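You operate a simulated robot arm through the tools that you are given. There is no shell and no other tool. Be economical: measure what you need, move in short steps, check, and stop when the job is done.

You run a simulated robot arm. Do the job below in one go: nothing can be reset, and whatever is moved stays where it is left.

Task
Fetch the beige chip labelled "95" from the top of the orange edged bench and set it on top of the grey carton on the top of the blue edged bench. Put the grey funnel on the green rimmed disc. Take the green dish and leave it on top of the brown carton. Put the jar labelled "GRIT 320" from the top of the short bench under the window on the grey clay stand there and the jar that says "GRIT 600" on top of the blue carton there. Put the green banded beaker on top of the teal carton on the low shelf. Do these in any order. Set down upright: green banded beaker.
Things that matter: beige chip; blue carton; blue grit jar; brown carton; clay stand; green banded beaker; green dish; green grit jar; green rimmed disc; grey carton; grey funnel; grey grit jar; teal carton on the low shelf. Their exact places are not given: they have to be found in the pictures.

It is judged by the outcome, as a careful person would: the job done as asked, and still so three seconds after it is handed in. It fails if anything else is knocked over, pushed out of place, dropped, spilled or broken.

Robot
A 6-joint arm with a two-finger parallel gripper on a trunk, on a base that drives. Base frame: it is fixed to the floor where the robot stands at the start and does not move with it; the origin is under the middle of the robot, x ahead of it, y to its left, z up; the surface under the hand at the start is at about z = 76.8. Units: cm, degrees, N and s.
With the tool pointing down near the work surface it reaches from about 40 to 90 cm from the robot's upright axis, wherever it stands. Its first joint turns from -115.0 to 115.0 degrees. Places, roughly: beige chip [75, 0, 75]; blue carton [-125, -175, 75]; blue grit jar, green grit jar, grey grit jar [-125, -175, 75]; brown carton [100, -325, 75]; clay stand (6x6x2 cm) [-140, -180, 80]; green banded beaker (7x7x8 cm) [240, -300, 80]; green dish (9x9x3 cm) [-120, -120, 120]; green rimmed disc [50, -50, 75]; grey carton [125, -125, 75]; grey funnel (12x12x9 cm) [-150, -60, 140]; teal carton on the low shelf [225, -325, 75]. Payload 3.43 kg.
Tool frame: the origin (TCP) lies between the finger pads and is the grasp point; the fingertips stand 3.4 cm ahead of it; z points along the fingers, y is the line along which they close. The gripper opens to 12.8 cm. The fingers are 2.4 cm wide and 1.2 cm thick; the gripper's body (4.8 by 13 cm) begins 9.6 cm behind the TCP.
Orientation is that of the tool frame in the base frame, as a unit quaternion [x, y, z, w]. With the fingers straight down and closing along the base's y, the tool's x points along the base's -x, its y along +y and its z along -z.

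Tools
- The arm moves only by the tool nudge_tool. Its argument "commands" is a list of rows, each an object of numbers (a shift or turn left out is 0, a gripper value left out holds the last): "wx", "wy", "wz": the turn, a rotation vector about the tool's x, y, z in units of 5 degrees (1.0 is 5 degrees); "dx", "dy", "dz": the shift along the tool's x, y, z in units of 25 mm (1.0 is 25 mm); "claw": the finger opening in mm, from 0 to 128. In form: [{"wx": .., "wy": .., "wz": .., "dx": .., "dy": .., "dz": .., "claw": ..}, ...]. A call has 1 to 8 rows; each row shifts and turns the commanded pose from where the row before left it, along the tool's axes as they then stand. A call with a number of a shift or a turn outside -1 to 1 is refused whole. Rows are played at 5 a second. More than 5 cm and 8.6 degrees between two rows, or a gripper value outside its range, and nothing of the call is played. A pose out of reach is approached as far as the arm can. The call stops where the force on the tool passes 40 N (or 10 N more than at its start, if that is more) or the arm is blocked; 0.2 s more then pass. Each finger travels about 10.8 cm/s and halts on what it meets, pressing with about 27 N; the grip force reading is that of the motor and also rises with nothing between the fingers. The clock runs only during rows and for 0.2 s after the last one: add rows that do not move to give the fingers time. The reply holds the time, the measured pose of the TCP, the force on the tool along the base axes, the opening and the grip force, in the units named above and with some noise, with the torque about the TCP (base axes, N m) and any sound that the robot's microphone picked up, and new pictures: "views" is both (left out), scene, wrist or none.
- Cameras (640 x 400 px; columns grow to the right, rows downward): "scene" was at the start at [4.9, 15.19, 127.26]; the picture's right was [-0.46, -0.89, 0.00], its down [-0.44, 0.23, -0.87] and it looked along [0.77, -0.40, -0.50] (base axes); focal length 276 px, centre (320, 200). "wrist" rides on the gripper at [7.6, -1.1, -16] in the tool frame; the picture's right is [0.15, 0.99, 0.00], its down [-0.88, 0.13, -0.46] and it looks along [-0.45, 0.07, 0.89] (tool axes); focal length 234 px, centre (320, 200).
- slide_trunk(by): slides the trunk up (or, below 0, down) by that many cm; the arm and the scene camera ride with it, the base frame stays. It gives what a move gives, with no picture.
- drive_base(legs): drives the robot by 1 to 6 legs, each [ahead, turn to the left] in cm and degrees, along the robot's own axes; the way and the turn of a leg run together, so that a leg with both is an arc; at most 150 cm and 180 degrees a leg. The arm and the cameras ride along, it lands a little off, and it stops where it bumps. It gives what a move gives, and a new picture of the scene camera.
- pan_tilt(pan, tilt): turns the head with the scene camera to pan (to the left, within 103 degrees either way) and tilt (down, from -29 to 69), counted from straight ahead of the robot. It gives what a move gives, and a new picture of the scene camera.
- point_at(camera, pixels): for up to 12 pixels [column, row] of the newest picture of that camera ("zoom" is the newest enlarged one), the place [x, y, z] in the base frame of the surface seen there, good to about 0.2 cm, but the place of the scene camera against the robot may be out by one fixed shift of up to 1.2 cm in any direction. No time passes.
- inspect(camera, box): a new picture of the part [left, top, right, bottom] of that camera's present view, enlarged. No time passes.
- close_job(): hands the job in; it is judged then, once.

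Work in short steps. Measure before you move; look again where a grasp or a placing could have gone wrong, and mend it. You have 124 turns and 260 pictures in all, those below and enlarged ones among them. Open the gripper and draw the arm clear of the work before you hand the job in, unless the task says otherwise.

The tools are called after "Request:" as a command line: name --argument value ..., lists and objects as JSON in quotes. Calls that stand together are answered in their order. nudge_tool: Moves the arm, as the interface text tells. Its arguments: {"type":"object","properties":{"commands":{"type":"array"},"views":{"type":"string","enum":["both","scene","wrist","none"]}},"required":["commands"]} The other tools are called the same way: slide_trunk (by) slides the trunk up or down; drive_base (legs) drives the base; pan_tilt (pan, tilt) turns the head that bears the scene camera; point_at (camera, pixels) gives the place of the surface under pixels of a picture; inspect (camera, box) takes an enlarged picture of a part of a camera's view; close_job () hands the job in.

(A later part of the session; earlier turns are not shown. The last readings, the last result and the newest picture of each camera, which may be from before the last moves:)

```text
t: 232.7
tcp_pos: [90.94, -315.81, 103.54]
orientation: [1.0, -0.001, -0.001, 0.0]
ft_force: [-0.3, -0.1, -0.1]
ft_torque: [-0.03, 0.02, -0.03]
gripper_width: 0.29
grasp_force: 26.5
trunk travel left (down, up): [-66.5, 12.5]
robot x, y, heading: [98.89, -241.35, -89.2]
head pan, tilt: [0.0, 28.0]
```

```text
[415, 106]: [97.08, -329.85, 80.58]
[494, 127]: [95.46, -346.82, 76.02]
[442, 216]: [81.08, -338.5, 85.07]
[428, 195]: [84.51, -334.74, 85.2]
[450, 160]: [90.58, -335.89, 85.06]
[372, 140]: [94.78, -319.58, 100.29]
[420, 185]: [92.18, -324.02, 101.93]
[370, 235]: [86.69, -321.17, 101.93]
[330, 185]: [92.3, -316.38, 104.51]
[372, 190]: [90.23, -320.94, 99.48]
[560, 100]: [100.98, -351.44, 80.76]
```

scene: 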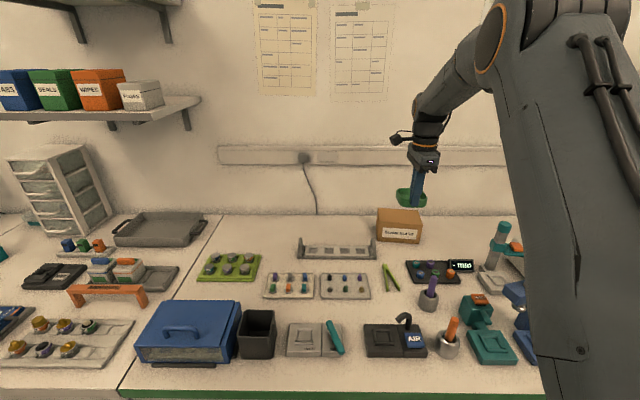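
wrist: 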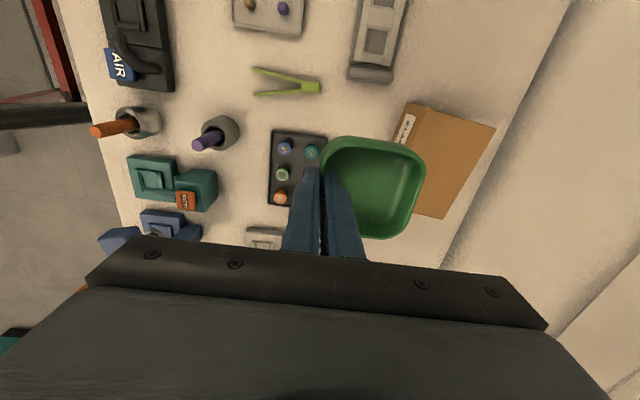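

Dish centre is 4.4 cm ahead of the TCP. I move to place it over the carton centre (TCP → (89.5,-329), z≈95).

Request:
nudge_tool --commands '[{"dx": -0.14, "dy": 0.9}, {"dx": -0.14, "dy": 0.9}, {"dx": -0.14, "dy": 0.9, "dz": 0.8}, {"dx": -0.14, "dy": 0.9, "dz": 0.8}, {"dy": 0.9, "dz": 0.9}, {"dy": 0.75, "dz": 0.9}, {}]' --views "both"

```text
t: 234.3
tcp_pos: [89.91, -327.93, 94.65]
orientation: [1.0, -0.002, -0.001, -0.001]
ft_force: [0.4, -0.6, -0.1]
ft_torque: [0.02, 0.0, -0.03]
gripper_width: 0.3
grasp_force: 27.2
out of reach, approached as far as the arm can: row 6
trunk travel left (down, up): [-66.5, 12.5]
robot x, y, heading: [99.0, -240.9, -89.4]
head pan, tilt: [0.0, 28.0]
```

scene: 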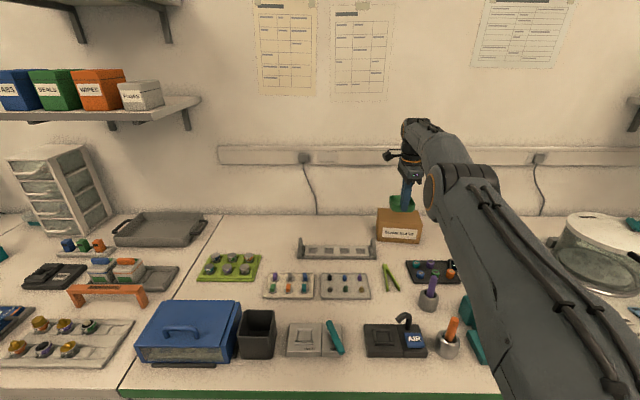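
wrist: 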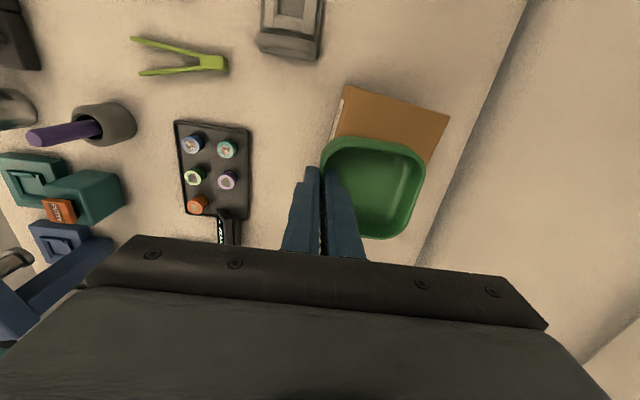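

Dish centre ≈ (89.9,-332.4), well over the carton. Lower to contact height.

Request:
nudge_tool --commands '[{"dz": 0.7, "dy": 0.2}, {"dz": 0.7, "dy": 0.2}, {"dz": 0.45}]' --views "both"

```text
t: 235.1
tcp_pos: [89.95, -327.79, 90.08]
orientation: [1.0, -0.001, 0.0, -0.002]
ft_force: [0.6, -0.3, -1.1]
ft_torque: [0.01, -0.03, 0.01]
gripper_width: 0.28
grasp_force: 27.1
out of reach, approached as far as the arm can: row 2
trunk travel left (down, up): [-66.5, 12.5]
robot x, y, heading: [98.98, -241.2, -89.5]
head pan, tilt: [0.0, 28.0]
```

scene: 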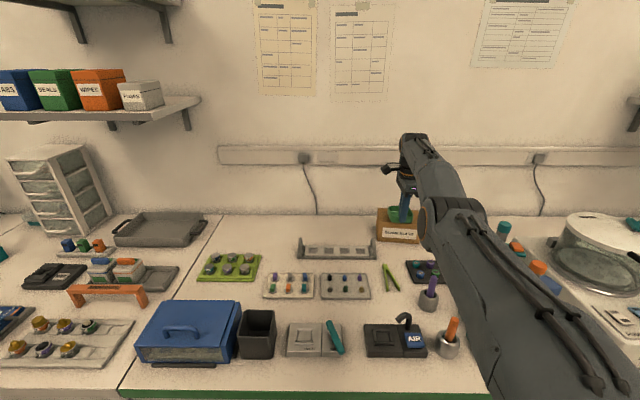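
wrist: 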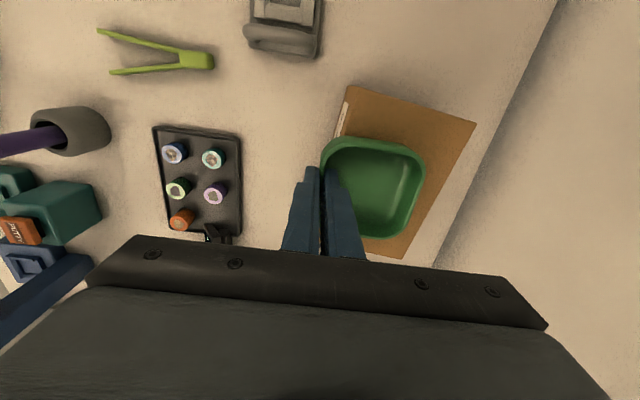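

Aligned. Lower 4 mm with force watch, open to 40 mm and rise straight up.

Request:
nudge_tool --commands '[{"dz": 0.1}, {"dz": 0.06}, {}, {"claw": 15}, {"claw": 30}, {"claw": 30}, {"dz": -1}, {"dz": -1}]' --views "wrist"

```text
t: 236.9
tcp_pos: [89.87, -327.97, 94.62]
orientation: [1.0, -0.002, 0.0, -0.002]
ft_force: [-0.2, -0.4, 0.2]
ft_torque: [-0.01, 0.01, 0.01]
gripper_width: 2.99
grasp_force: 0.0
trunk travel left (down, up): [-66.5, 12.5]
robot x, y, heading: [99.01, -240.79, -89.0]
head pan, tilt: [0.0, 28.0]
```

wrist: 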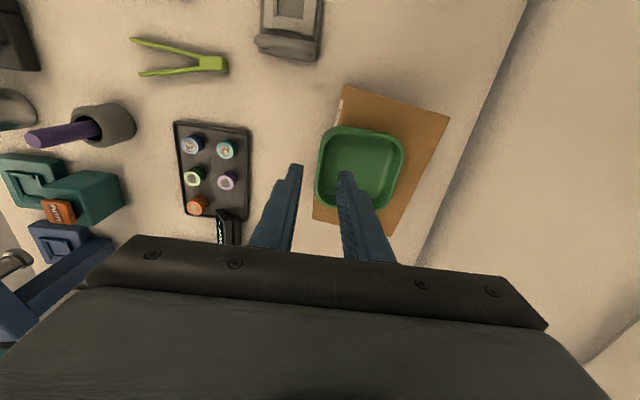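

The dish rests on the brown carton. I raise, retract, and turn the tool back to neutral yaw in one block.

Request:
nudge_tool --commands '[{"dz": -1}, {"dz": -1}, {"dz": -1}, {"dz": -1, "dy": -1}, {"dz": -1, "dy": -1}, {"dz": -1, "dy": -1}, {"dz": -1, "dy": -1}, {"dy": -1}]' --views "none"

Request:
nudge_tool --commands '[{"dy": -1, "wz": -1}, {"wz": -1}, {"wz": -1}, {"wz": -1}, {"wz": -1}, {"wz": -1}, {"wz": -1}, {"wz": -1}]' --views "none"

Request:
nudge_tool --commands '[{"wz": -1}, {"wz": -1}, {"wz": -1}, {"wz": -1}, {"wz": -1}, {"wz": -1}, {"wz": -1}, {"wz": -1}]' --views "none"

Request:
nudge_tool --commands '[{"wz": -1}, {"wz": -1}, {"dx": 1}, {"dx": 1}, {"dx": 1}, {"dx": 1}, {"dx": 1}, {"dx": 1}]' --views "scene"

```text
t: 238.7
tcp_pos: [90.13, -314.52, 112.18]
orientation: [1.0, -0.002, -0.001, -0.002]
ft_force: [-0.2, 0.0, -0.1]
ft_torque: [0.03, 0.01, -0.01]
gripper_width: 2.99
grasp_force: 0.1
out of reach, approached as far as the arm can: row 2, 3
trunk travel left (down, up): [-66.5, 12.5]
robot x, y, heading: [99.17, -240.98, -89.0]
head pan, tilt: [0.0, 28.0]
```

```text
t: 240.5
tcp_pos: [90.06, -312.15, 112.29]
orientation: [0.94, 0.341, -0.001, -0.001]
ft_force: [0.4, 1.0, 1.1]
ft_torque: [0.01, -0.02, 0.05]
gripper_width: 3.02
grasp_force: 0.1
trunk travel left (down, up): [-66.5, 12.5]
robot x, y, heading: [98.88, -241.05, -89.3]
head pan, tilt: [0.0, 28.0]
```

```text
t: 242.3
tcp_pos: [90.16, -312.14, 112.28]
orientation: [0.767, 0.642, 0.0, -0.001]
ft_force: [-0.1, 0.1, -0.4]
ft_torque: [-0.01, -0.01, -0.01]
gripper_width: 2.98
grasp_force: 0.1
trunk travel left (down, up): [-66.5, 12.5]
robot x, y, heading: [98.8, -240.69, -89.3]
head pan, tilt: [0.0, 28.0]
```

```text
t: 244.1
tcp_pos: [90.08, -297.25, 112.16]
orientation: [0.708, 0.706, 0.0, -0.003]
ft_force: [0.7, 0.9, -0.2]
ft_torque: [0.01, -0.01, 0.0]
gripper_width: 3.01
grasp_force: 0.0
trunk travel left (down, up): [-66.5, 12.5]
robot x, y, heading: [98.89, -240.84, -89.5]
head pan, tilt: [0.0, 28.0]
```

scene: 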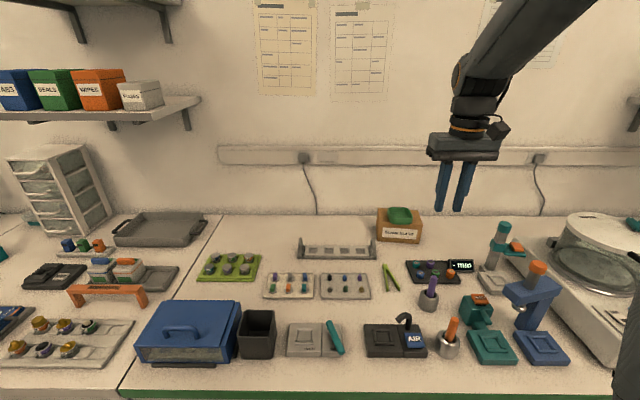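

I drive back to the aisle and to the teal bench near the funnel (facing the wall at y≈-60), with the trunk raised.

Request:
slide_trunk --by 12

Request:
drive_base --legs '[[-33, 0], [0, -90.5], [129, 0], [0, -90], [147, 0], [0, 90]]'

Request:
pan_tilt --pan 0 --tilt 10

```text
t: 245.6
tcp_pos: [90.09, -297.17, 124.44]
orientation: [0.708, 0.706, 0.001, -0.002]
ft_force: [0.7, -0.8, 0.5]
ft_torque: [0.01, 0.0, 0.01]
gripper_width: 2.99
grasp_force: 0.1
trunk travel left (down, up): [-78.5, 0.5]
robot x, y, heading: [99.44, -240.77, -89.1]
head pan, tilt: [0.0, 28.0]
```

```text
t: 272.1
tcp_pos: [-94.88, -58.19, 124.25]
orientation: [1.0, 0.031, 0.0, -0.001]
ft_force: [0.6, -0.1, 0.1]
ft_torque: [0.03, -0.02, 0.01]
gripper_width: 3.0
grasp_force: 0.1
trunk travel left (down, up): [-78.5, 0.5]
robot x, y, heading: [-38.33, -63.15, -175.7]
head pan, tilt: [0.0, 28.0]
```

scene: 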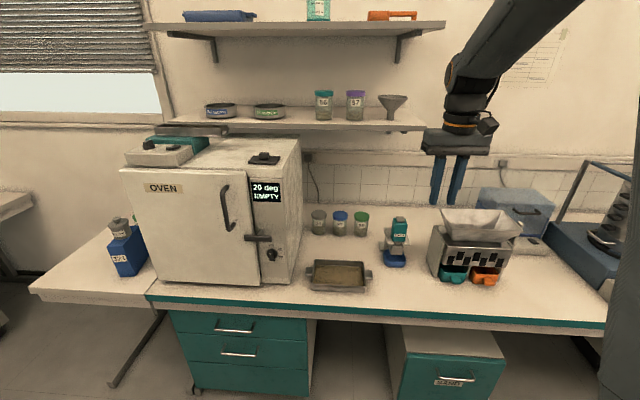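

```text
t: 272.9
tcp_pos: [-94.93, -58.16, 124.23]
orientation: [1.0, 0.03, 0.001, -0.001]
ft_force: [0.3, 0.4, 1.1]
ft_torque: [-0.03, -0.01, 0.0]
gripper_width: 3.01
grasp_force: 0.1
trunk travel left (down, up): [-78.5, 0.5]
robot x, y, heading: [-37.83, -63.87, -175.4]
head pan, tilt: [0.0, 10.0]
```

scene: 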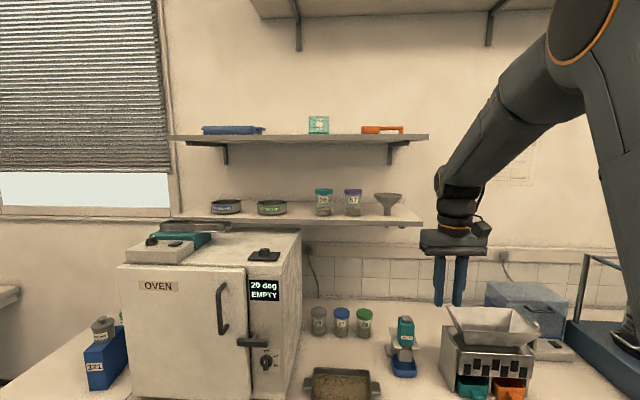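

I enlarge the funnel and measure its stem, rim, the shelf edges and jar 57.

Request:
inspect --camera "scene" --box '[330, 170, 440, 240]'

Request:
point_at --camera "scene" --pixels '[[388, 212], [388, 208], [388, 196], [376, 195], [400, 195], [353, 205], [361, 205], [400, 222], [421, 221], [400, 137], [380, 216], [428, 135]]'

```text
5.71 times, centred on (385, 205) of scene
```

zoom: 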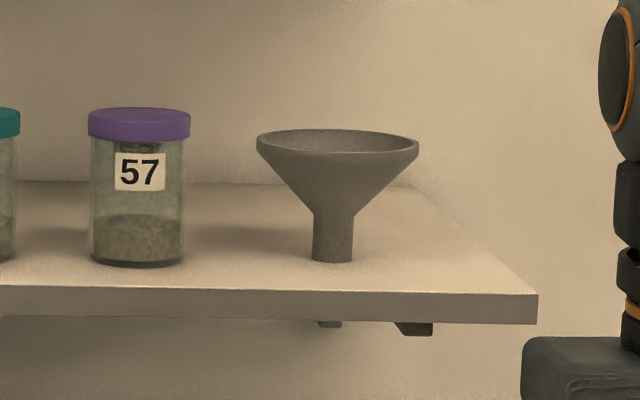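

```text
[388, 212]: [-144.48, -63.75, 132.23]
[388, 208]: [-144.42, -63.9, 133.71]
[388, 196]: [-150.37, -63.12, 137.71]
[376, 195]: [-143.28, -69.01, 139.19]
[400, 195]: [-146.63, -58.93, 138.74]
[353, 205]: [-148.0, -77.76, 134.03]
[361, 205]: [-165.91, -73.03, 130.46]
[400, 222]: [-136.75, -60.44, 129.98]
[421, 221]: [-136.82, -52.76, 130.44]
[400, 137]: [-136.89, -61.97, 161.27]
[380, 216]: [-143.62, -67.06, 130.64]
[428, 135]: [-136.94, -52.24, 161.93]
```

Stem: 3 cm dia., centre ≈(-146,-63.8), shelf top ≈130. I straighten and drive closer, raise the hand, then tilt the tool to 15° below horizontal.

Request:
drive_base --legs '[[0, -4.4], [20, 0]]'

Request:
nudge_tool --commands '[{"dz": -1}, {"dz": -1}, {"dz": -1}, {"dz": -1}, {"wy": -1}, {"wy": -1}, {"wy": -1}, {"wy": -1}]' --views "none"

Request:
nudge_tool --commands '[{"wy": -1}, {"wy": -1}, {"wy": -1}, {"wy": -1}, {"wy": -1}, {"wy": -1}, {"wy": -1}, {"wy": -1}]' --views "both"

```text
t: 275.0
tcp_pos: [-114.38, -53.71, 124.25]
orientation: [1.0, -0.009, 0.001, -0.001]
ft_force: [0.3, 0.1, 0.0]
ft_torque: [-0.02, 0.04, -0.01]
gripper_width: 2.98
grasp_force: 0.1
trunk travel left (down, up): [-78.5, 0.5]
robot x, y, heading: [-58.39, -63.72, 180.0]
head pan, tilt: [0.0, 10.0]
```

scene: 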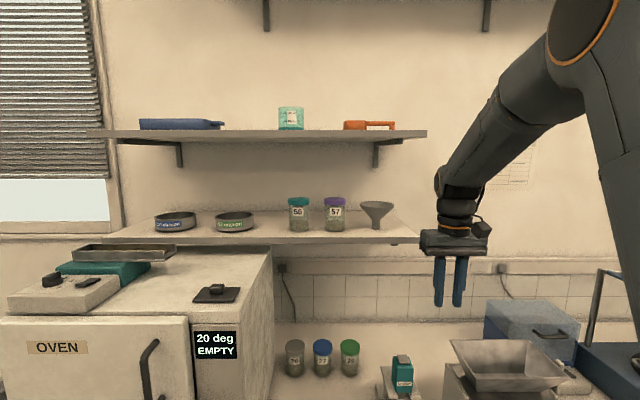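

```text
t: 276.8
tcp_pos: [-114.49, -53.8, 134.22]
orientation: [0.985, -0.009, -0.173, -0.002]
ft_force: [0.3, -0.8, 0.6]
ft_torque: [-0.02, -0.01, -0.05]
gripper_width: 2.98
grasp_force: 0.1
trunk travel left (down, up): [-78.5, 0.5]
robot x, y, heading: [-58.61, -64.15, 180.2]
head pan, tilt: [0.0, 10.0]
```

```text
t: 278.6
tcp_pos: [-114.31, -53.74, 134.3]
orientation: [0.867, -0.005, -0.498, -0.006]
ft_force: [-0.3, 0.0, -0.2]
ft_torque: [-0.02, -0.04, 0.02]
gripper_width: 2.98
grasp_force: 0.2
trunk travel left (down, up): [-78.5, 0.5]
robot x, y, heading: [-58.52, -63.65, 179.8]
head pan, tilt: [0.0, 10.0]
```

scene: 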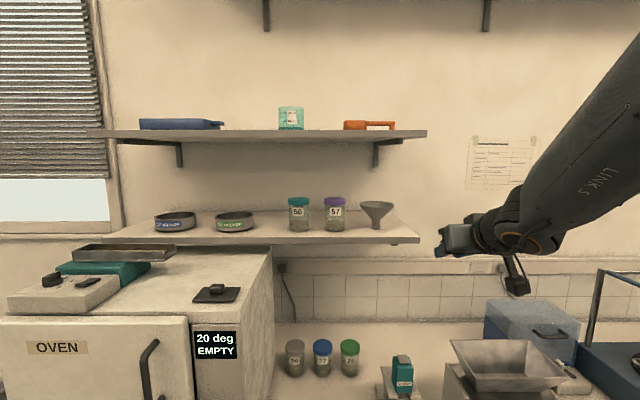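
wrist: 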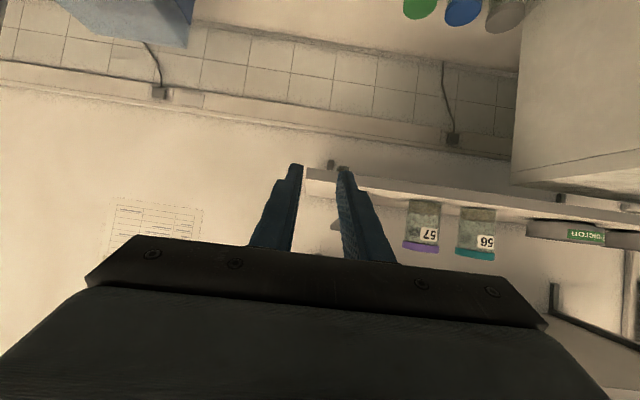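

Tilt works. Add the last 15°, shift 10 cm toward the funnel's y, open to 60 mm and measure via the wrist view.

Request:
nudge_tool --commands '[{"wy": -1, "claw": 70}, {"wy": -1}, {"wy": -1}, {"dy": 1}, {"dy": 1}, {"dy": 1}, {"dy": 1}, {}]' --views "both"

Request:
inspect --camera "wrist" --box '[220, 100, 420, 260]'

```text
t: 280.4
tcp_pos: [-114.2, -58.04, 134.86]
orientation: [0.795, -0.004, -0.607, -0.003]
ft_force: [-0.1, -0.9, 0.5]
ft_torque: [0.03, 0.0, 0.02]
gripper_width: 6.99
grasp_force: 0.0
out of reach, approached as far as the arm can: row 5, 6, 7
trunk travel left (down, up): [-78.5, 0.5]
robot x, y, heading: [-58.31, -63.85, 179.9]
head pan, tilt: [0.0, 10.0]
```

scene: 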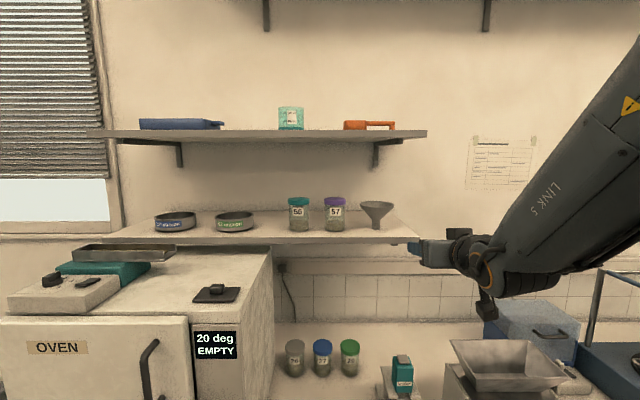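
wrist: 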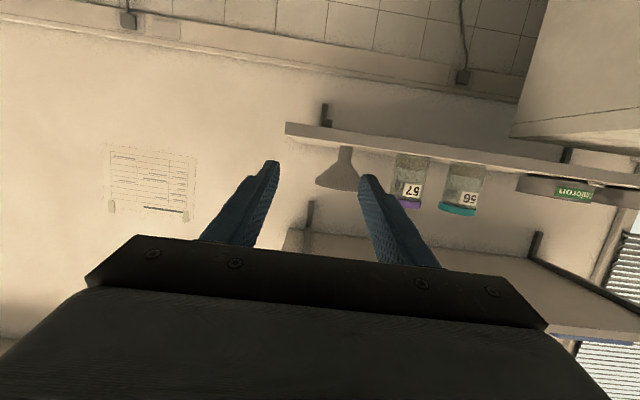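

```text
2.50 times, centred on (320, 180) of wrist
```

zoom: 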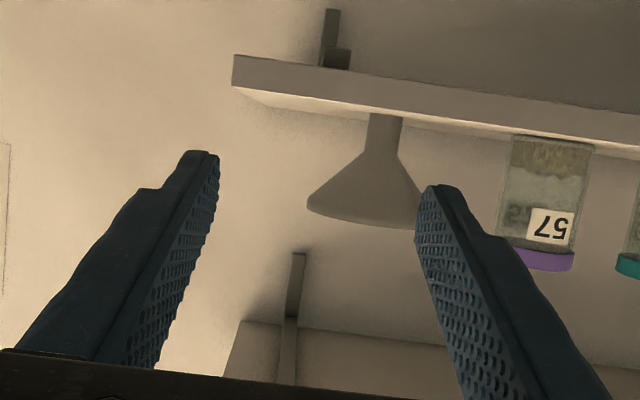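

Too folded to reach; moving ahead will help. I measure stem and shelf now through the wrist camera.

Request:
point_at --camera "wrist" --pixels '[[343, 152], [346, 148], [340, 158], [350, 156], [320, 130], [340, 144], [326, 186], [354, 188], [287, 125], [410, 165]]'

```text
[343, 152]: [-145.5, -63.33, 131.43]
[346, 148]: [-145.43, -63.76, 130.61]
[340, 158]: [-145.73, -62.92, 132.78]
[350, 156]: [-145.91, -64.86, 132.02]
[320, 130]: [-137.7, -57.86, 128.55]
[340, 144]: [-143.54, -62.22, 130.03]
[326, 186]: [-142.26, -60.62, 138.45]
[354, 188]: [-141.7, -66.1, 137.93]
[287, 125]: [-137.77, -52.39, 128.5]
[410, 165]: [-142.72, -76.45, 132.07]
```

Shelf top 130.0, stem centre ≈(-146.95,-63.75). I advance 13.5 cm and align y while still in front of the shelf.

Request:
nudge_tool --commands '[{"dz": 0.87, "dx": -0.234, "dy": 0.38}, {"dz": 0.87, "dx": -0.234, "dy": 0.38}, {"dz": 0.87, "dx": -0.234, "dy": 0.38}, {"dz": 0.87, "dx": -0.234, "dy": 0.38}, {"dz": 0.87, "dx": -0.1, "dy": 0.38}, {"dz": 0.87, "dx": 0.1, "dy": 0.38}, {}]' --views "wrist"

```text
t: 282.0
tcp_pos: [-127.06, -57.01, 135.64]
orientation: [0.795, -0.003, -0.606, -0.001]
ft_force: [0.3, 0.3, 0.2]
ft_torque: [-0.01, -0.02, -0.01]
gripper_width: 7.01
grasp_force: 0.1
out of reach, approached as far as the arm can: row 1, 2, 3, 4, 5, 6
trunk travel left (down, up): [-78.5, 0.5]
robot x, y, heading: [-58.33, -63.12, 179.7]
head pan, tilt: [0.0, 10.0]
```

wrist: 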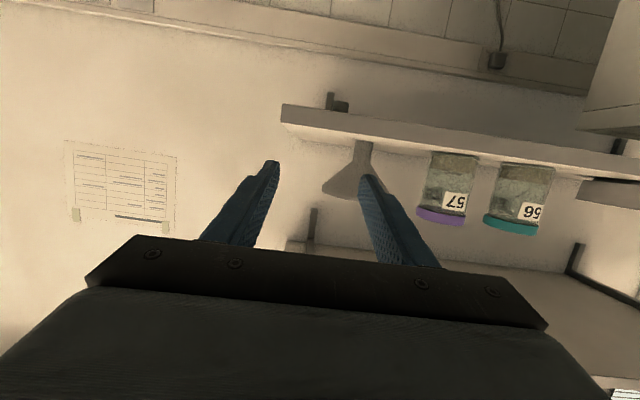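

Lateral limit: the arm wants the tool a bit right of the robot's centreline. I turn the base left 6.5°, which swings the tool toward -y.

Request:
drive_base --legs '[[0, 6.5]]'

Request:
nudge_tool --commands '[{}]' --views "wrist"

```text
t: 283.0
tcp_pos: [-127.11, -64.9, 135.62]
orientation: [0.794, 0.043, -0.606, 0.033]
ft_force: [-0.2, 0.4, 0.7]
ft_torque: [0.04, -0.02, -0.03]
gripper_width: 6.99
grasp_force: 0.0
trunk travel left (down, up): [-78.5, 0.5]
robot x, y, heading: [-58.49, -63.7, -173.3]
head pan, tilt: [0.0, 10.0]
```

scene: 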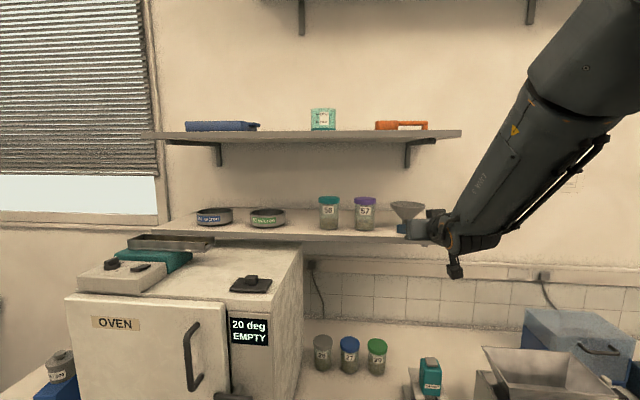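

```text
t: 283.4
tcp_pos: [-127.21, -64.75, 135.62]
orientation: [0.794, 0.042, -0.606, 0.033]
ft_force: [-0.1, -0.1, -0.5]
ft_torque: [-0.01, 0.02, 0.02]
gripper_width: 7.01
grasp_force: 0.0
trunk travel left (down, up): [-78.5, 0.5]
robot x, y, heading: [-58.22, -63.68, -173.5]
head pan, tilt: [0.0, 10.0]
```

wrist: 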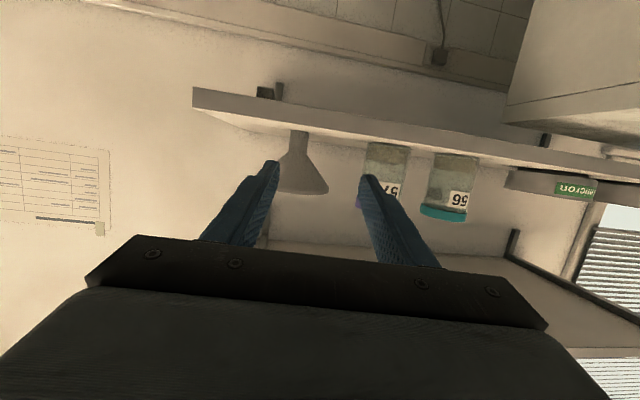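

I lower 3.1 cm and shift right 3.3 cm while still in front of the shelf, then verify alignment.

Request:
nudge_tool --commands '[{"dy": -0.66, "dx": 0.6, "dz": 0.16}, {"dy": -0.66, "dx": 0.6, "dz": 0.16}, {}]' --views "wrist"

Request:
inspect --camera "wrist" --box '[220, 90, 420, 230]'

```text
t: 284.2
tcp_pos: [-127.73, -61.54, 132.52]
orientation: [0.794, 0.043, -0.606, 0.034]
ft_force: [0.1, 1.1, 1.1]
ft_torque: [0.02, 0.0, 0.0]
gripper_width: 6.99
grasp_force: 0.0
trunk travel left (down, up): [-78.5, 0.5]
robot x, y, heading: [-58.66, -63.37, -173.4]
head pan, tilt: [0.0, 10.0]
```

wrist: 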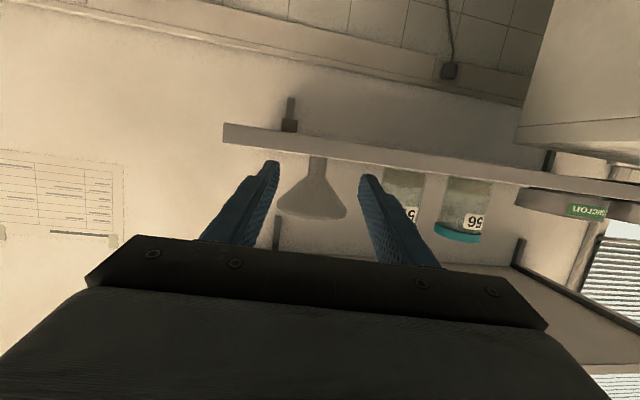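

```text
2.86 times, centred on (320, 160) of wrist
```

zoom: 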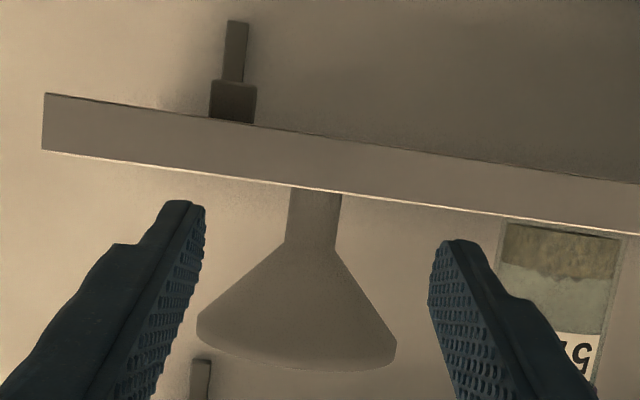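

Well aligned. I measure the stem and shelf once more.

Request:
point_at --camera "wrist" --pixels '[[311, 165], [324, 167], [318, 170], [318, 185], [318, 159], [300, 215], [260, 150]]'

```text
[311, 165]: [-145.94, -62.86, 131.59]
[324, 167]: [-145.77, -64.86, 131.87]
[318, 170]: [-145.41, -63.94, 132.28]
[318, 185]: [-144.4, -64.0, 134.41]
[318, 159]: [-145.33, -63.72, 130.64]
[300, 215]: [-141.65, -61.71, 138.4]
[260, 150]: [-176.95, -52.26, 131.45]
```

Target needs 17.7 cm straight ahead. I advance in 8 small rows with force stop.

Request:
nudge_tool --commands '[{"dz": 0.854, "dx": -0.23, "dy": 0.1}, {"dz": 0.854, "dx": -0.23}, {"dz": 0.854, "dx": -0.23}, {"dz": 0.854, "dx": -0.23}, {"dz": 0.854, "dx": -0.23}]' --views "wrist"

```text
t: 285.4
tcp_pos: [-138.62, -63.04, 132.53]
orientation: [0.794, 0.042, -0.606, 0.033]
ft_force: [0.7, 0.4, 1.0]
ft_torque: [0.0, -0.02, -0.01]
gripper_width: 7.01
grasp_force: 0.1
trunk travel left (down, up): [-78.5, 0.5]
robot x, y, heading: [-58.1, -63.2, -173.8]
head pan, tilt: [0.0, 10.0]
```

wrist: 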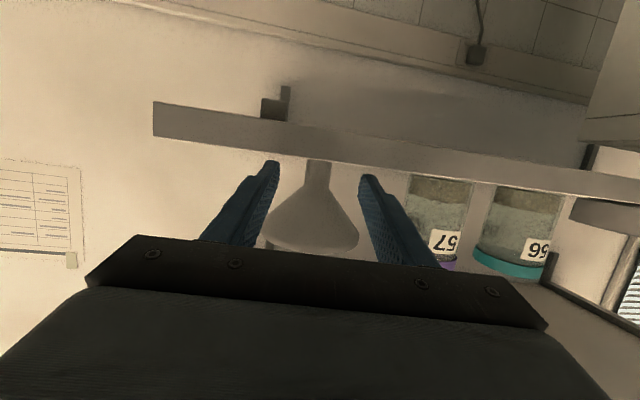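

Still aligned. Advance the last 6.7 cm.

Request:
nudge_tool --commands '[{"dz": 0.87, "dx": -0.234}, {"dz": 0.87, "dx": -0.234}, {"dz": 0.85, "dx": -0.23}]' --views "wrist"

```text
t: 286.2
tcp_pos: [-145.05, -63.83, 132.64]
orientation: [0.793, 0.043, -0.607, 0.034]
ft_force: [-0.3, 0.2, 0.6]
ft_torque: [-0.01, -0.01, -0.01]
gripper_width: 7.02
grasp_force: 0.0
trunk travel left (down, up): [-78.5, 0.5]
robot x, y, heading: [-58.44, -63.34, -173.5]
head pan, tilt: [0.0, 10.0]
```

wrist: 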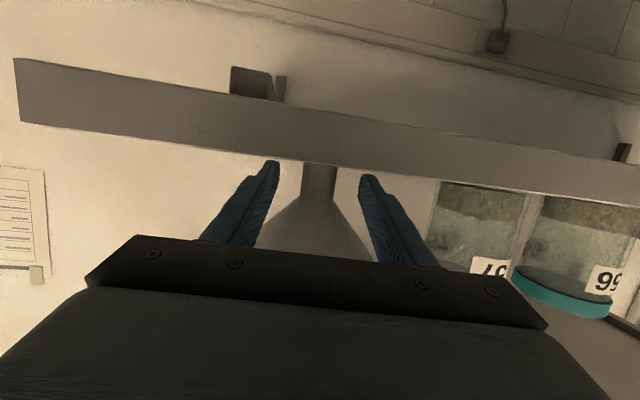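

The stem is between the fingertips. Close on it.

Request:
nudge_tool --commands '[{"claw": 45}, {"claw": 25}, {"claw": 22}, {"claw": 22}]' --views "both"

```text
t: 287.2
tcp_pos: [-145.07, -63.88, 132.51]
orientation: [0.794, 0.042, -0.606, 0.033]
ft_force: [0.0, 0.2, 0.0]
ft_torque: [0.01, -0.01, 0.0]
gripper_width: 2.57
grasp_force: 26.6
trunk travel left (down, up): [-78.5, 0.5]
robot x, y, heading: [-58.16, -63.59, -173.6]
head pan, tilt: [0.0, 10.0]
```

scene: 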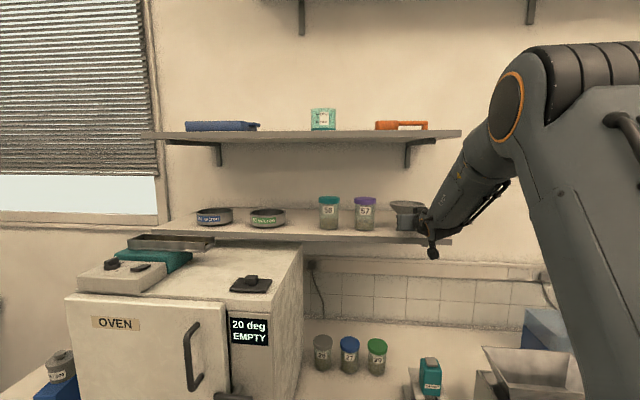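
wrist: 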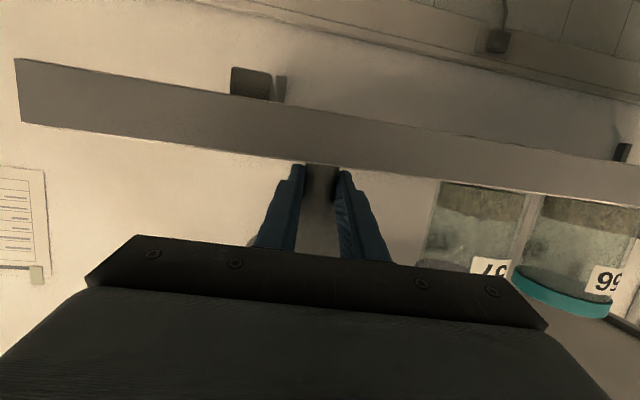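

Gripped. Lift 2 cm and pull straight back off the shelf.

Request:
nudge_tool --commands '[{"dx": -0.5, "dz": -0.13}, {"dx": -0.48, "dz": -0.13}, {"dz": -0.87, "dx": 0.234}, {"dz": -0.87, "dx": 0.234}, {"dz": -0.87, "dx": 0.234}, {"dz": -0.87, "dx": 0.234}, {"dz": -0.87, "dx": 0.234}, {"dz": -0.87, "dx": 0.234}]' --views "scene"

```text
t: 289.0
tcp_pos: [-131.42, -62.05, 134.92]
orientation: [0.793, 0.043, -0.606, 0.034]
ft_force: [0.3, -0.1, -1.3]
ft_torque: [0.02, 0.01, -0.02]
gripper_width: 2.57
grasp_force: 26.5
trunk travel left (down, up): [-78.5, 0.5]
robot x, y, heading: [-58.32, -63.21, -173.0]
head pan, tilt: [0.0, 10.0]
```

scene: 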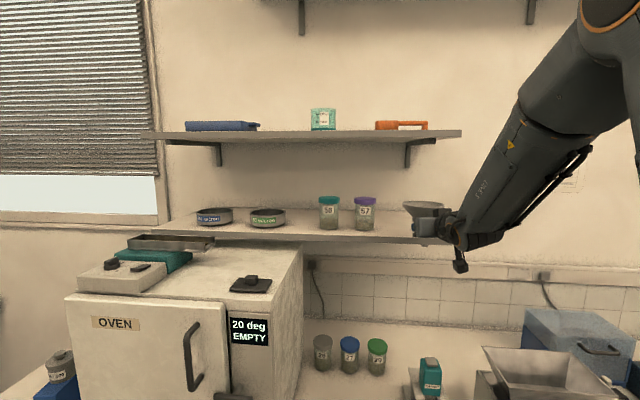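

Funnel is held. I back off 27 cm and turn about to face the orange bench near the discs, keeping the funnel high.

Request:
drive_base --legs '[[-30, 0], [0, 100], [0, 83]]'

Request:
pan_tilt --pan 0 --tilt 40

```text
t: 298.8
tcp_pos: [44.62, -57.11, 134.96]
orientation: [-0.066, 0.792, 0.051, 0.605]
ft_force: [0.1, -0.4, -0.7]
ft_torque: [0.03, 0.02, 0.01]
gripper_width: 2.53
grasp_force: 27.3
trunk travel left (down, up): [-78.5, 0.5]
robot x, y, heading: [-28.52, -59.81, 9.6]
head pan, tilt: [0.0, 10.0]
```

scene: 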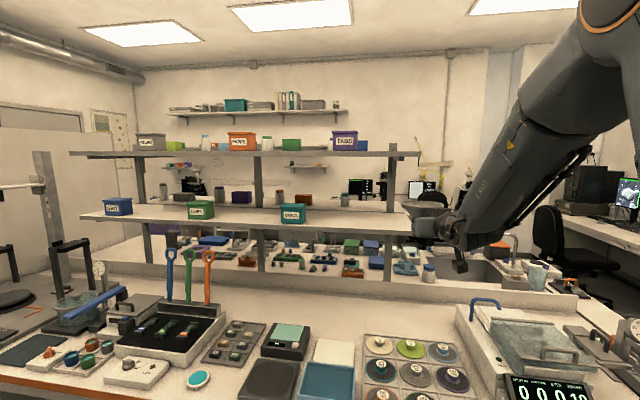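

```text
t: 299.7
tcp_pos: [44.57, -57.0, 135.05]
orientation: [-0.066, 0.792, 0.051, 0.604]
ft_force: [0.0, 0.9, 0.3]
ft_torque: [0.0, 0.0, 0.02]
gripper_width: 2.58
grasp_force: 27.0
trunk travel left (down, up): [-78.5, 0.5]
robot x, y, heading: [-28.56, -60.2, 9.8]
head pan, tilt: [0.0, 40.0]
```

scene: 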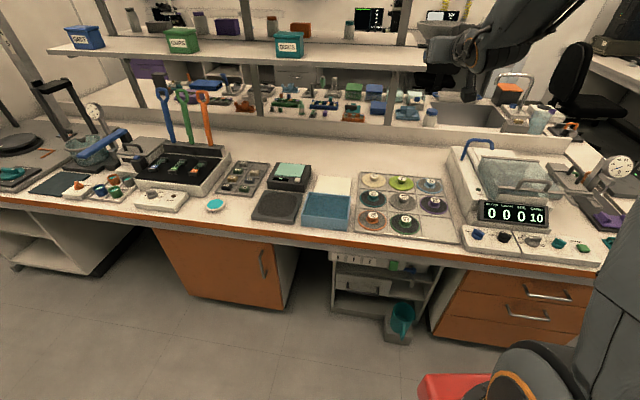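

Position is good. I lower the trunk 40 cm (TCP to ~95) and look at disc and funnel.

Request:
slide_trunk --by -40

Request:
pan_tilt --pan -8 --tilt 25

Request:
nudge_tool --commands '[{}]' --views "wrist"

Request:
inspect --camera "scene" --box '[340, 130, 500, 260]'

```text
t: 303.6
tcp_pos: [44.63, -57.03, 95.02]
orientation: [-0.066, 0.793, 0.051, 0.604]
ft_force: [-0.1, -0.4, 0.0]
ft_torque: [-0.01, 0.0, -0.01]
gripper_width: 2.57
grasp_force: 26.9
trunk travel left (down, up): [-38.5, 40.5]
robot x, y, heading: [-28.68, -60.12, 9.6]
head pan, tilt: [0.0, 40.0]
```

```text
t: 304.3
tcp_pos: [44.72, -57.12, 95.03]
orientation: [-0.066, 0.792, 0.051, 0.605]
ft_force: [-0.2, 0.0, -1.3]
ft_torque: [0.0, 0.01, 0.0]
gripper_width: 2.56
grasp_force: 27.1
trunk travel left (down, up): [-38.5, 40.5]
robot x, y, heading: [-28.65, -60.25, 9.8]
head pan, tilt: [-8.0, 25.0]
```

scene: 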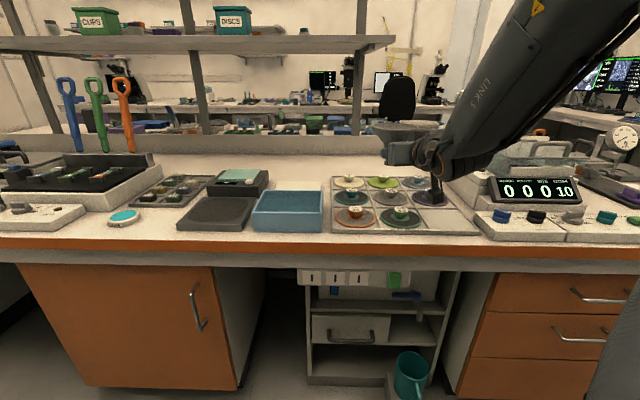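

```text
t: 304.7
tcp_pos: [44.64, -56.95, 95.03]
orientation: [-0.066, 0.792, 0.051, 0.604]
ft_force: [0.1, -0.7, -0.5]
ft_torque: [0.0, 0.01, 0.01]
gripper_width: 2.54
grasp_force: 26.9
trunk travel left (down, up): [-38.5, 40.5]
robot x, y, heading: [-28.53, -59.92, 9.9]
head pan, tilt: [-8.0, 25.0]
```

wrist: 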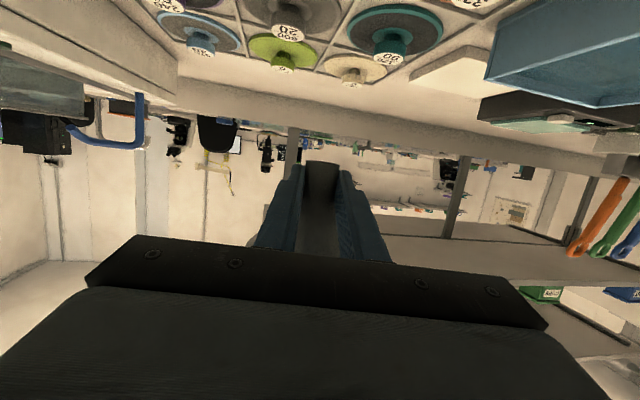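

```text
3.08 times, centred on (420, 195) of scene
```

zoom: 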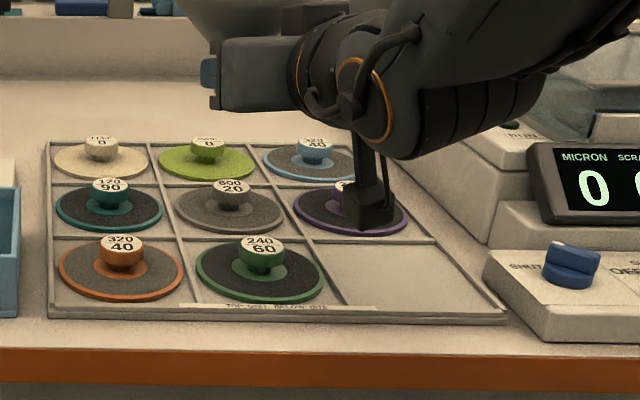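

I measure the green disc's knob and edges plus another knob (for calibration against the start's wrist values).

Request:
point_at --camera "scene" --pixels '[[402, 208], [356, 208], [394, 210], [408, 210], [402, 214], [380, 218], [421, 217], [402, 228], [390, 193], [402, 205]]'

Request:
inspect --camera "scene" --box '[375, 195, 430, 235]'

```text
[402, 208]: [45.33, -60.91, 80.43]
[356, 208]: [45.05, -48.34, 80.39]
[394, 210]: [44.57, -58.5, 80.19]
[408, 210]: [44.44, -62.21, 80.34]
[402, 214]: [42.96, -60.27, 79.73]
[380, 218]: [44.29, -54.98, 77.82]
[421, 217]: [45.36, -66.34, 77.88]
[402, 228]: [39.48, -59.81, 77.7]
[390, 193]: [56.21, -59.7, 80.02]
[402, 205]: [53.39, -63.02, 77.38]
```

```text
10.00 times, centred on (402, 215) of scene
```

zoom: 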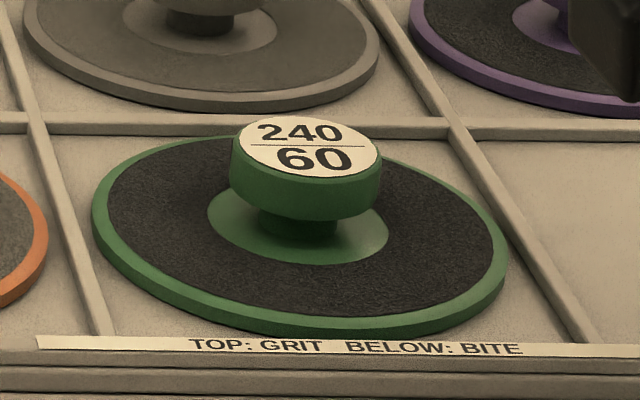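

The knob's flat top is ~4 cm wide — a good seat for the stem. Knob centre ≈(44.0,-60.1,79.85). I shift back 3.0 and right 3.0 cm, then lower the trunk by 9 cm.

Request:
nudge_tool --commands '[{"dy": -0.6, "dz": -0.58, "dx": 0.155}, {"dy": -0.59, "dz": -0.58, "dx": 0.155}, {}]' --views "none"

Request:
slide_trunk --by -9

Request:
nudge_tool --commands '[{}]' --views "both"

Request:
inspect --camera "scene" --box '[340, 130, 500, 260]'

Request:
inspect --camera "wrist" --box '[220, 60, 420, 220]'

```text
t: 305.5
tcp_pos: [42.11, -60.59, 95.04]
orientation: [-0.066, 0.792, 0.051, 0.604]
ft_force: [-0.2, -0.3, -0.5]
ft_torque: [-0.01, 0.01, 0.01]
gripper_width: 2.58
grasp_force: 27.4
trunk travel left (down, up): [-38.5, 40.5]
robot x, y, heading: [-28.74, -59.77, 9.6]
head pan, tilt: [-8.0, 25.0]
```

```text
t: 306.8
tcp_pos: [42.03, -60.4, 86.05]
orientation: [-0.065, 0.792, 0.051, 0.605]
ft_force: [-0.7, 0.6, -0.7]
ft_torque: [0.03, 0.01, -0.01]
gripper_width: 2.57
grasp_force: 26.7
trunk travel left (down, up): [-29.5, 49.5]
robot x, y, heading: [-28.54, -60.23, 9.7]
head pan, tilt: [-8.0, 25.0]
```

```text
t: 307.2
tcp_pos: [42.22, -60.47, 85.98]
orientation: [-0.065, 0.792, 0.051, 0.605]
ft_force: [0.0, -0.4, 0.0]
ft_torque: [0.03, 0.02, 0.0]
gripper_width: 2.55
grasp_force: 26.7
trunk travel left (down, up): [-29.5, 49.5]
robot x, y, heading: [-28.68, -60.3, 9.8]
head pan, tilt: [-8.0, 25.0]
```

scene: 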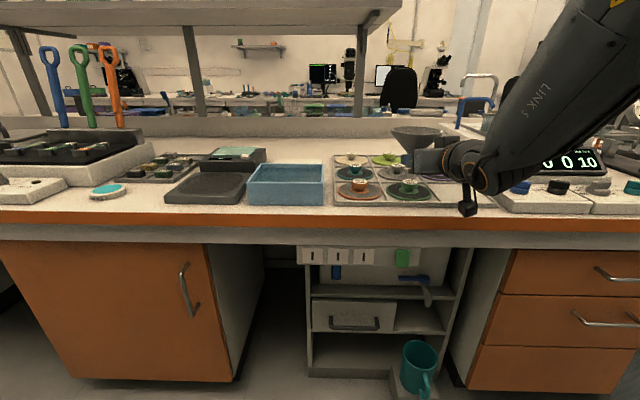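
wrist: 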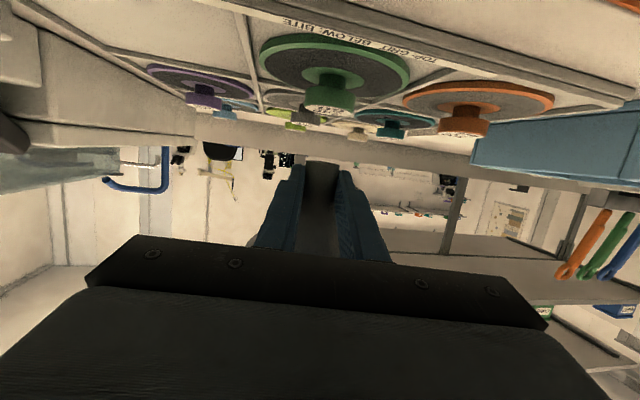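

```text
3.08 times, centred on (420, 195) of scene
```

zoom: 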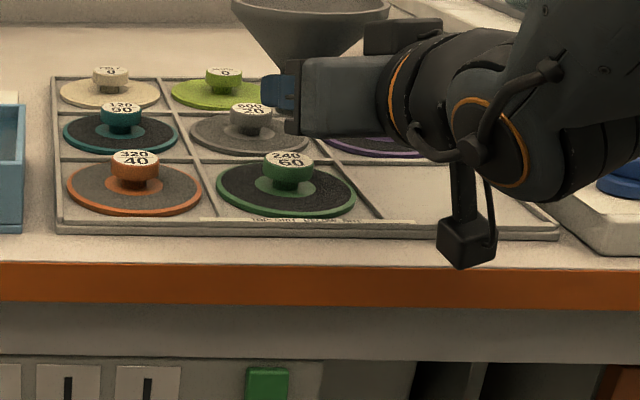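

```text
2.50 times, centred on (320, 140) of wrist
```

zoom: 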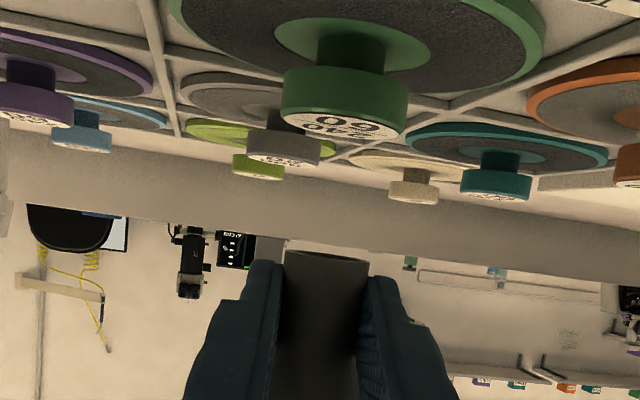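

The wrist view shows the stem nearly in line above the knob. I measure both with point_at to correct.

Request:
point_at --camera "wrist" --pixels '[[330, 98], [308, 96], [352, 97], [328, 110], [320, 165], [308, 165], [332, 167], [320, 175]]'

```text
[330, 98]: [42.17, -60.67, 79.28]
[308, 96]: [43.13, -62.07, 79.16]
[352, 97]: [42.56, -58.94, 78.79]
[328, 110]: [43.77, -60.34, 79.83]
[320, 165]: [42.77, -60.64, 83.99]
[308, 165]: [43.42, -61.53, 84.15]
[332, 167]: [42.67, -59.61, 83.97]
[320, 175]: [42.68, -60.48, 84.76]
```

Stem (44.15,-60.4) vs knob (44.05,-60.2): within 2 mm. Lower the trunk 3 cm, then nudge down 5 mm.

Request:
slide_trunk --by -3

Request:
nudge_tool --commands '[{"dx": 0.1, "dz": 0.026}, {"dx": 0.06, "dz": 0.016}, {}]' --views "wrist"

Request:
inspect --camera "wrist" --box '[220, 80, 420, 240]'

```text
t: 307.9
tcp_pos: [42.22, -60.46, 83.08]
orientation: [-0.065, 0.792, 0.051, 0.605]
ft_force: [-0.8, 0.6, 0.0]
ft_torque: [-0.04, 0.01, 0.02]
gripper_width: 2.58
grasp_force: 26.9
trunk travel left (down, up): [-26.5, 52.5]
robot x, y, heading: [-28.44, -59.9, 9.9]
head pan, tilt: [-8.0, 25.0]
```

```text
t: 308.7
tcp_pos: [42.18, -60.52, 82.62]
orientation: [-0.066, 0.792, 0.052, 0.605]
ft_force: [-0.1, 0.1, 0.5]
ft_torque: [-0.02, 0.02, 0.01]
gripper_width: 2.55
grasp_force: 27.0
trunk travel left (down, up): [-26.5, 52.5]
robot x, y, heading: [-28.52, -60.01, 9.8]
head pan, tilt: [-8.0, 25.0]
```

wrist: 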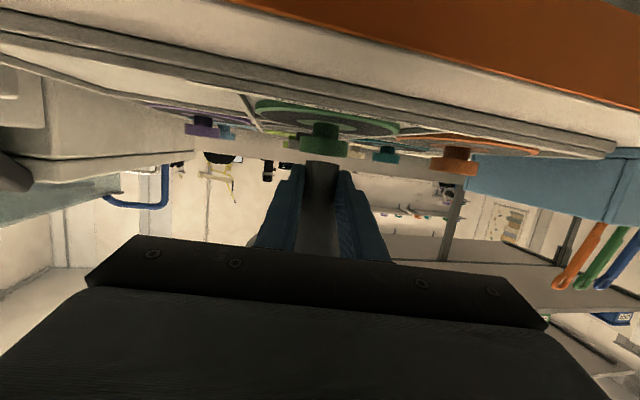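

```text
2.50 times, centred on (320, 160) of wrist
```

zoom: 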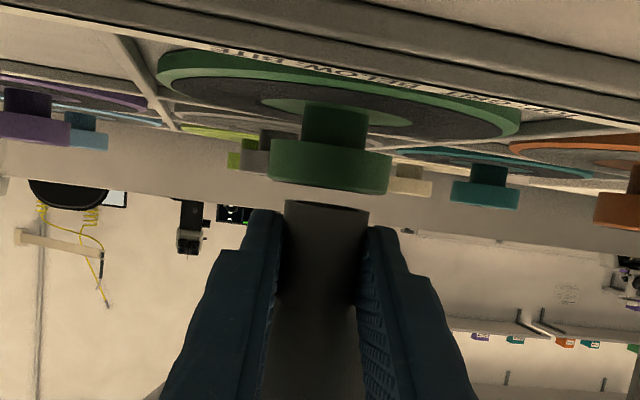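

A few mm remain between stem and knob. I lower 2.5 mm more and check force/gap.

Request:
nudge_tool --commands '[{"dx": 0.06, "dz": 0.016}, {"dx": 0.05, "dz": 0.013}, {}]' --views "none"

Request:
inspect --camera "wrist" --box '[260, 110, 380, 210]'

```text
t: 309.5
tcp_pos: [42.16, -60.48, 82.31]
orientation: [-0.065, 0.792, 0.051, 0.605]
ft_force: [0.1, -0.3, -0.5]
ft_torque: [0.0, 0.03, -0.02]
gripper_width: 2.54
grasp_force: 26.7
trunk travel left (down, up): [-26.5, 52.5]
robot x, y, heading: [-28.23, -59.95, 10.0]
head pan, tilt: [-8.0, 25.0]
```

```text
4.00 times, centred on (320, 160) of wrist
```

zoom: 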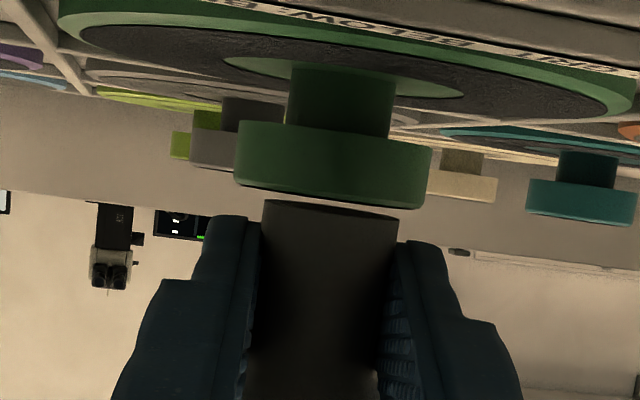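

Nearly touching and centred. Lower 2 mm more, watching force.

Request:
nudge_tool --commands '[{"dx": 0.04, "dz": 0.01}, {"dx": 0.04, "dz": 0.01}, {}]' --views "none"

Request:
inspect --camera "wrist" --box '[260, 110, 380, 210]'

```text
t: 310.3
tcp_pos: [42.15, -60.45, 82.15]
orientation: [-0.066, 0.792, 0.051, 0.604]
ft_force: [0.6, 1.1, -0.5]
ft_torque: [0.0, 0.0, -0.02]
gripper_width: 2.52
grasp_force: 26.7
trunk travel left (down, up): [-26.5, 52.5]
robot x, y, heading: [-28.52, -59.97, 9.8]
head pan, tilt: [-8.0, 25.0]
```

```text
4.00 times, centred on (320, 160) of wrist
```

zoom: 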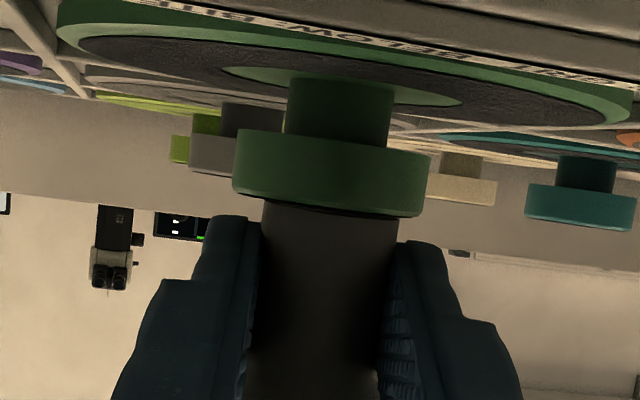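

Very close to contact. One more 1 mm step to feel the force.

Request:
nudge_tool --commands '[{"dx": 0.04, "dz": 0.01}, {"dx": 0.02, "dz": 0.005}, {}]' --views "none"

```text
t: 311.1
tcp_pos: [42.25, -60.46, 82.02]
orientation: [-0.065, 0.792, 0.05, 0.605]
ft_force: [-0.5, -0.9, 3.1]
ft_torque: [0.02, -0.13, -0.05]
gripper_width: 2.56
grasp_force: 26.9
trunk travel left (down, up): [-26.5, 52.5]
robot x, y, heading: [-28.72, -59.81, 9.8]
head pan, tilt: [-8.0, 25.0]
```

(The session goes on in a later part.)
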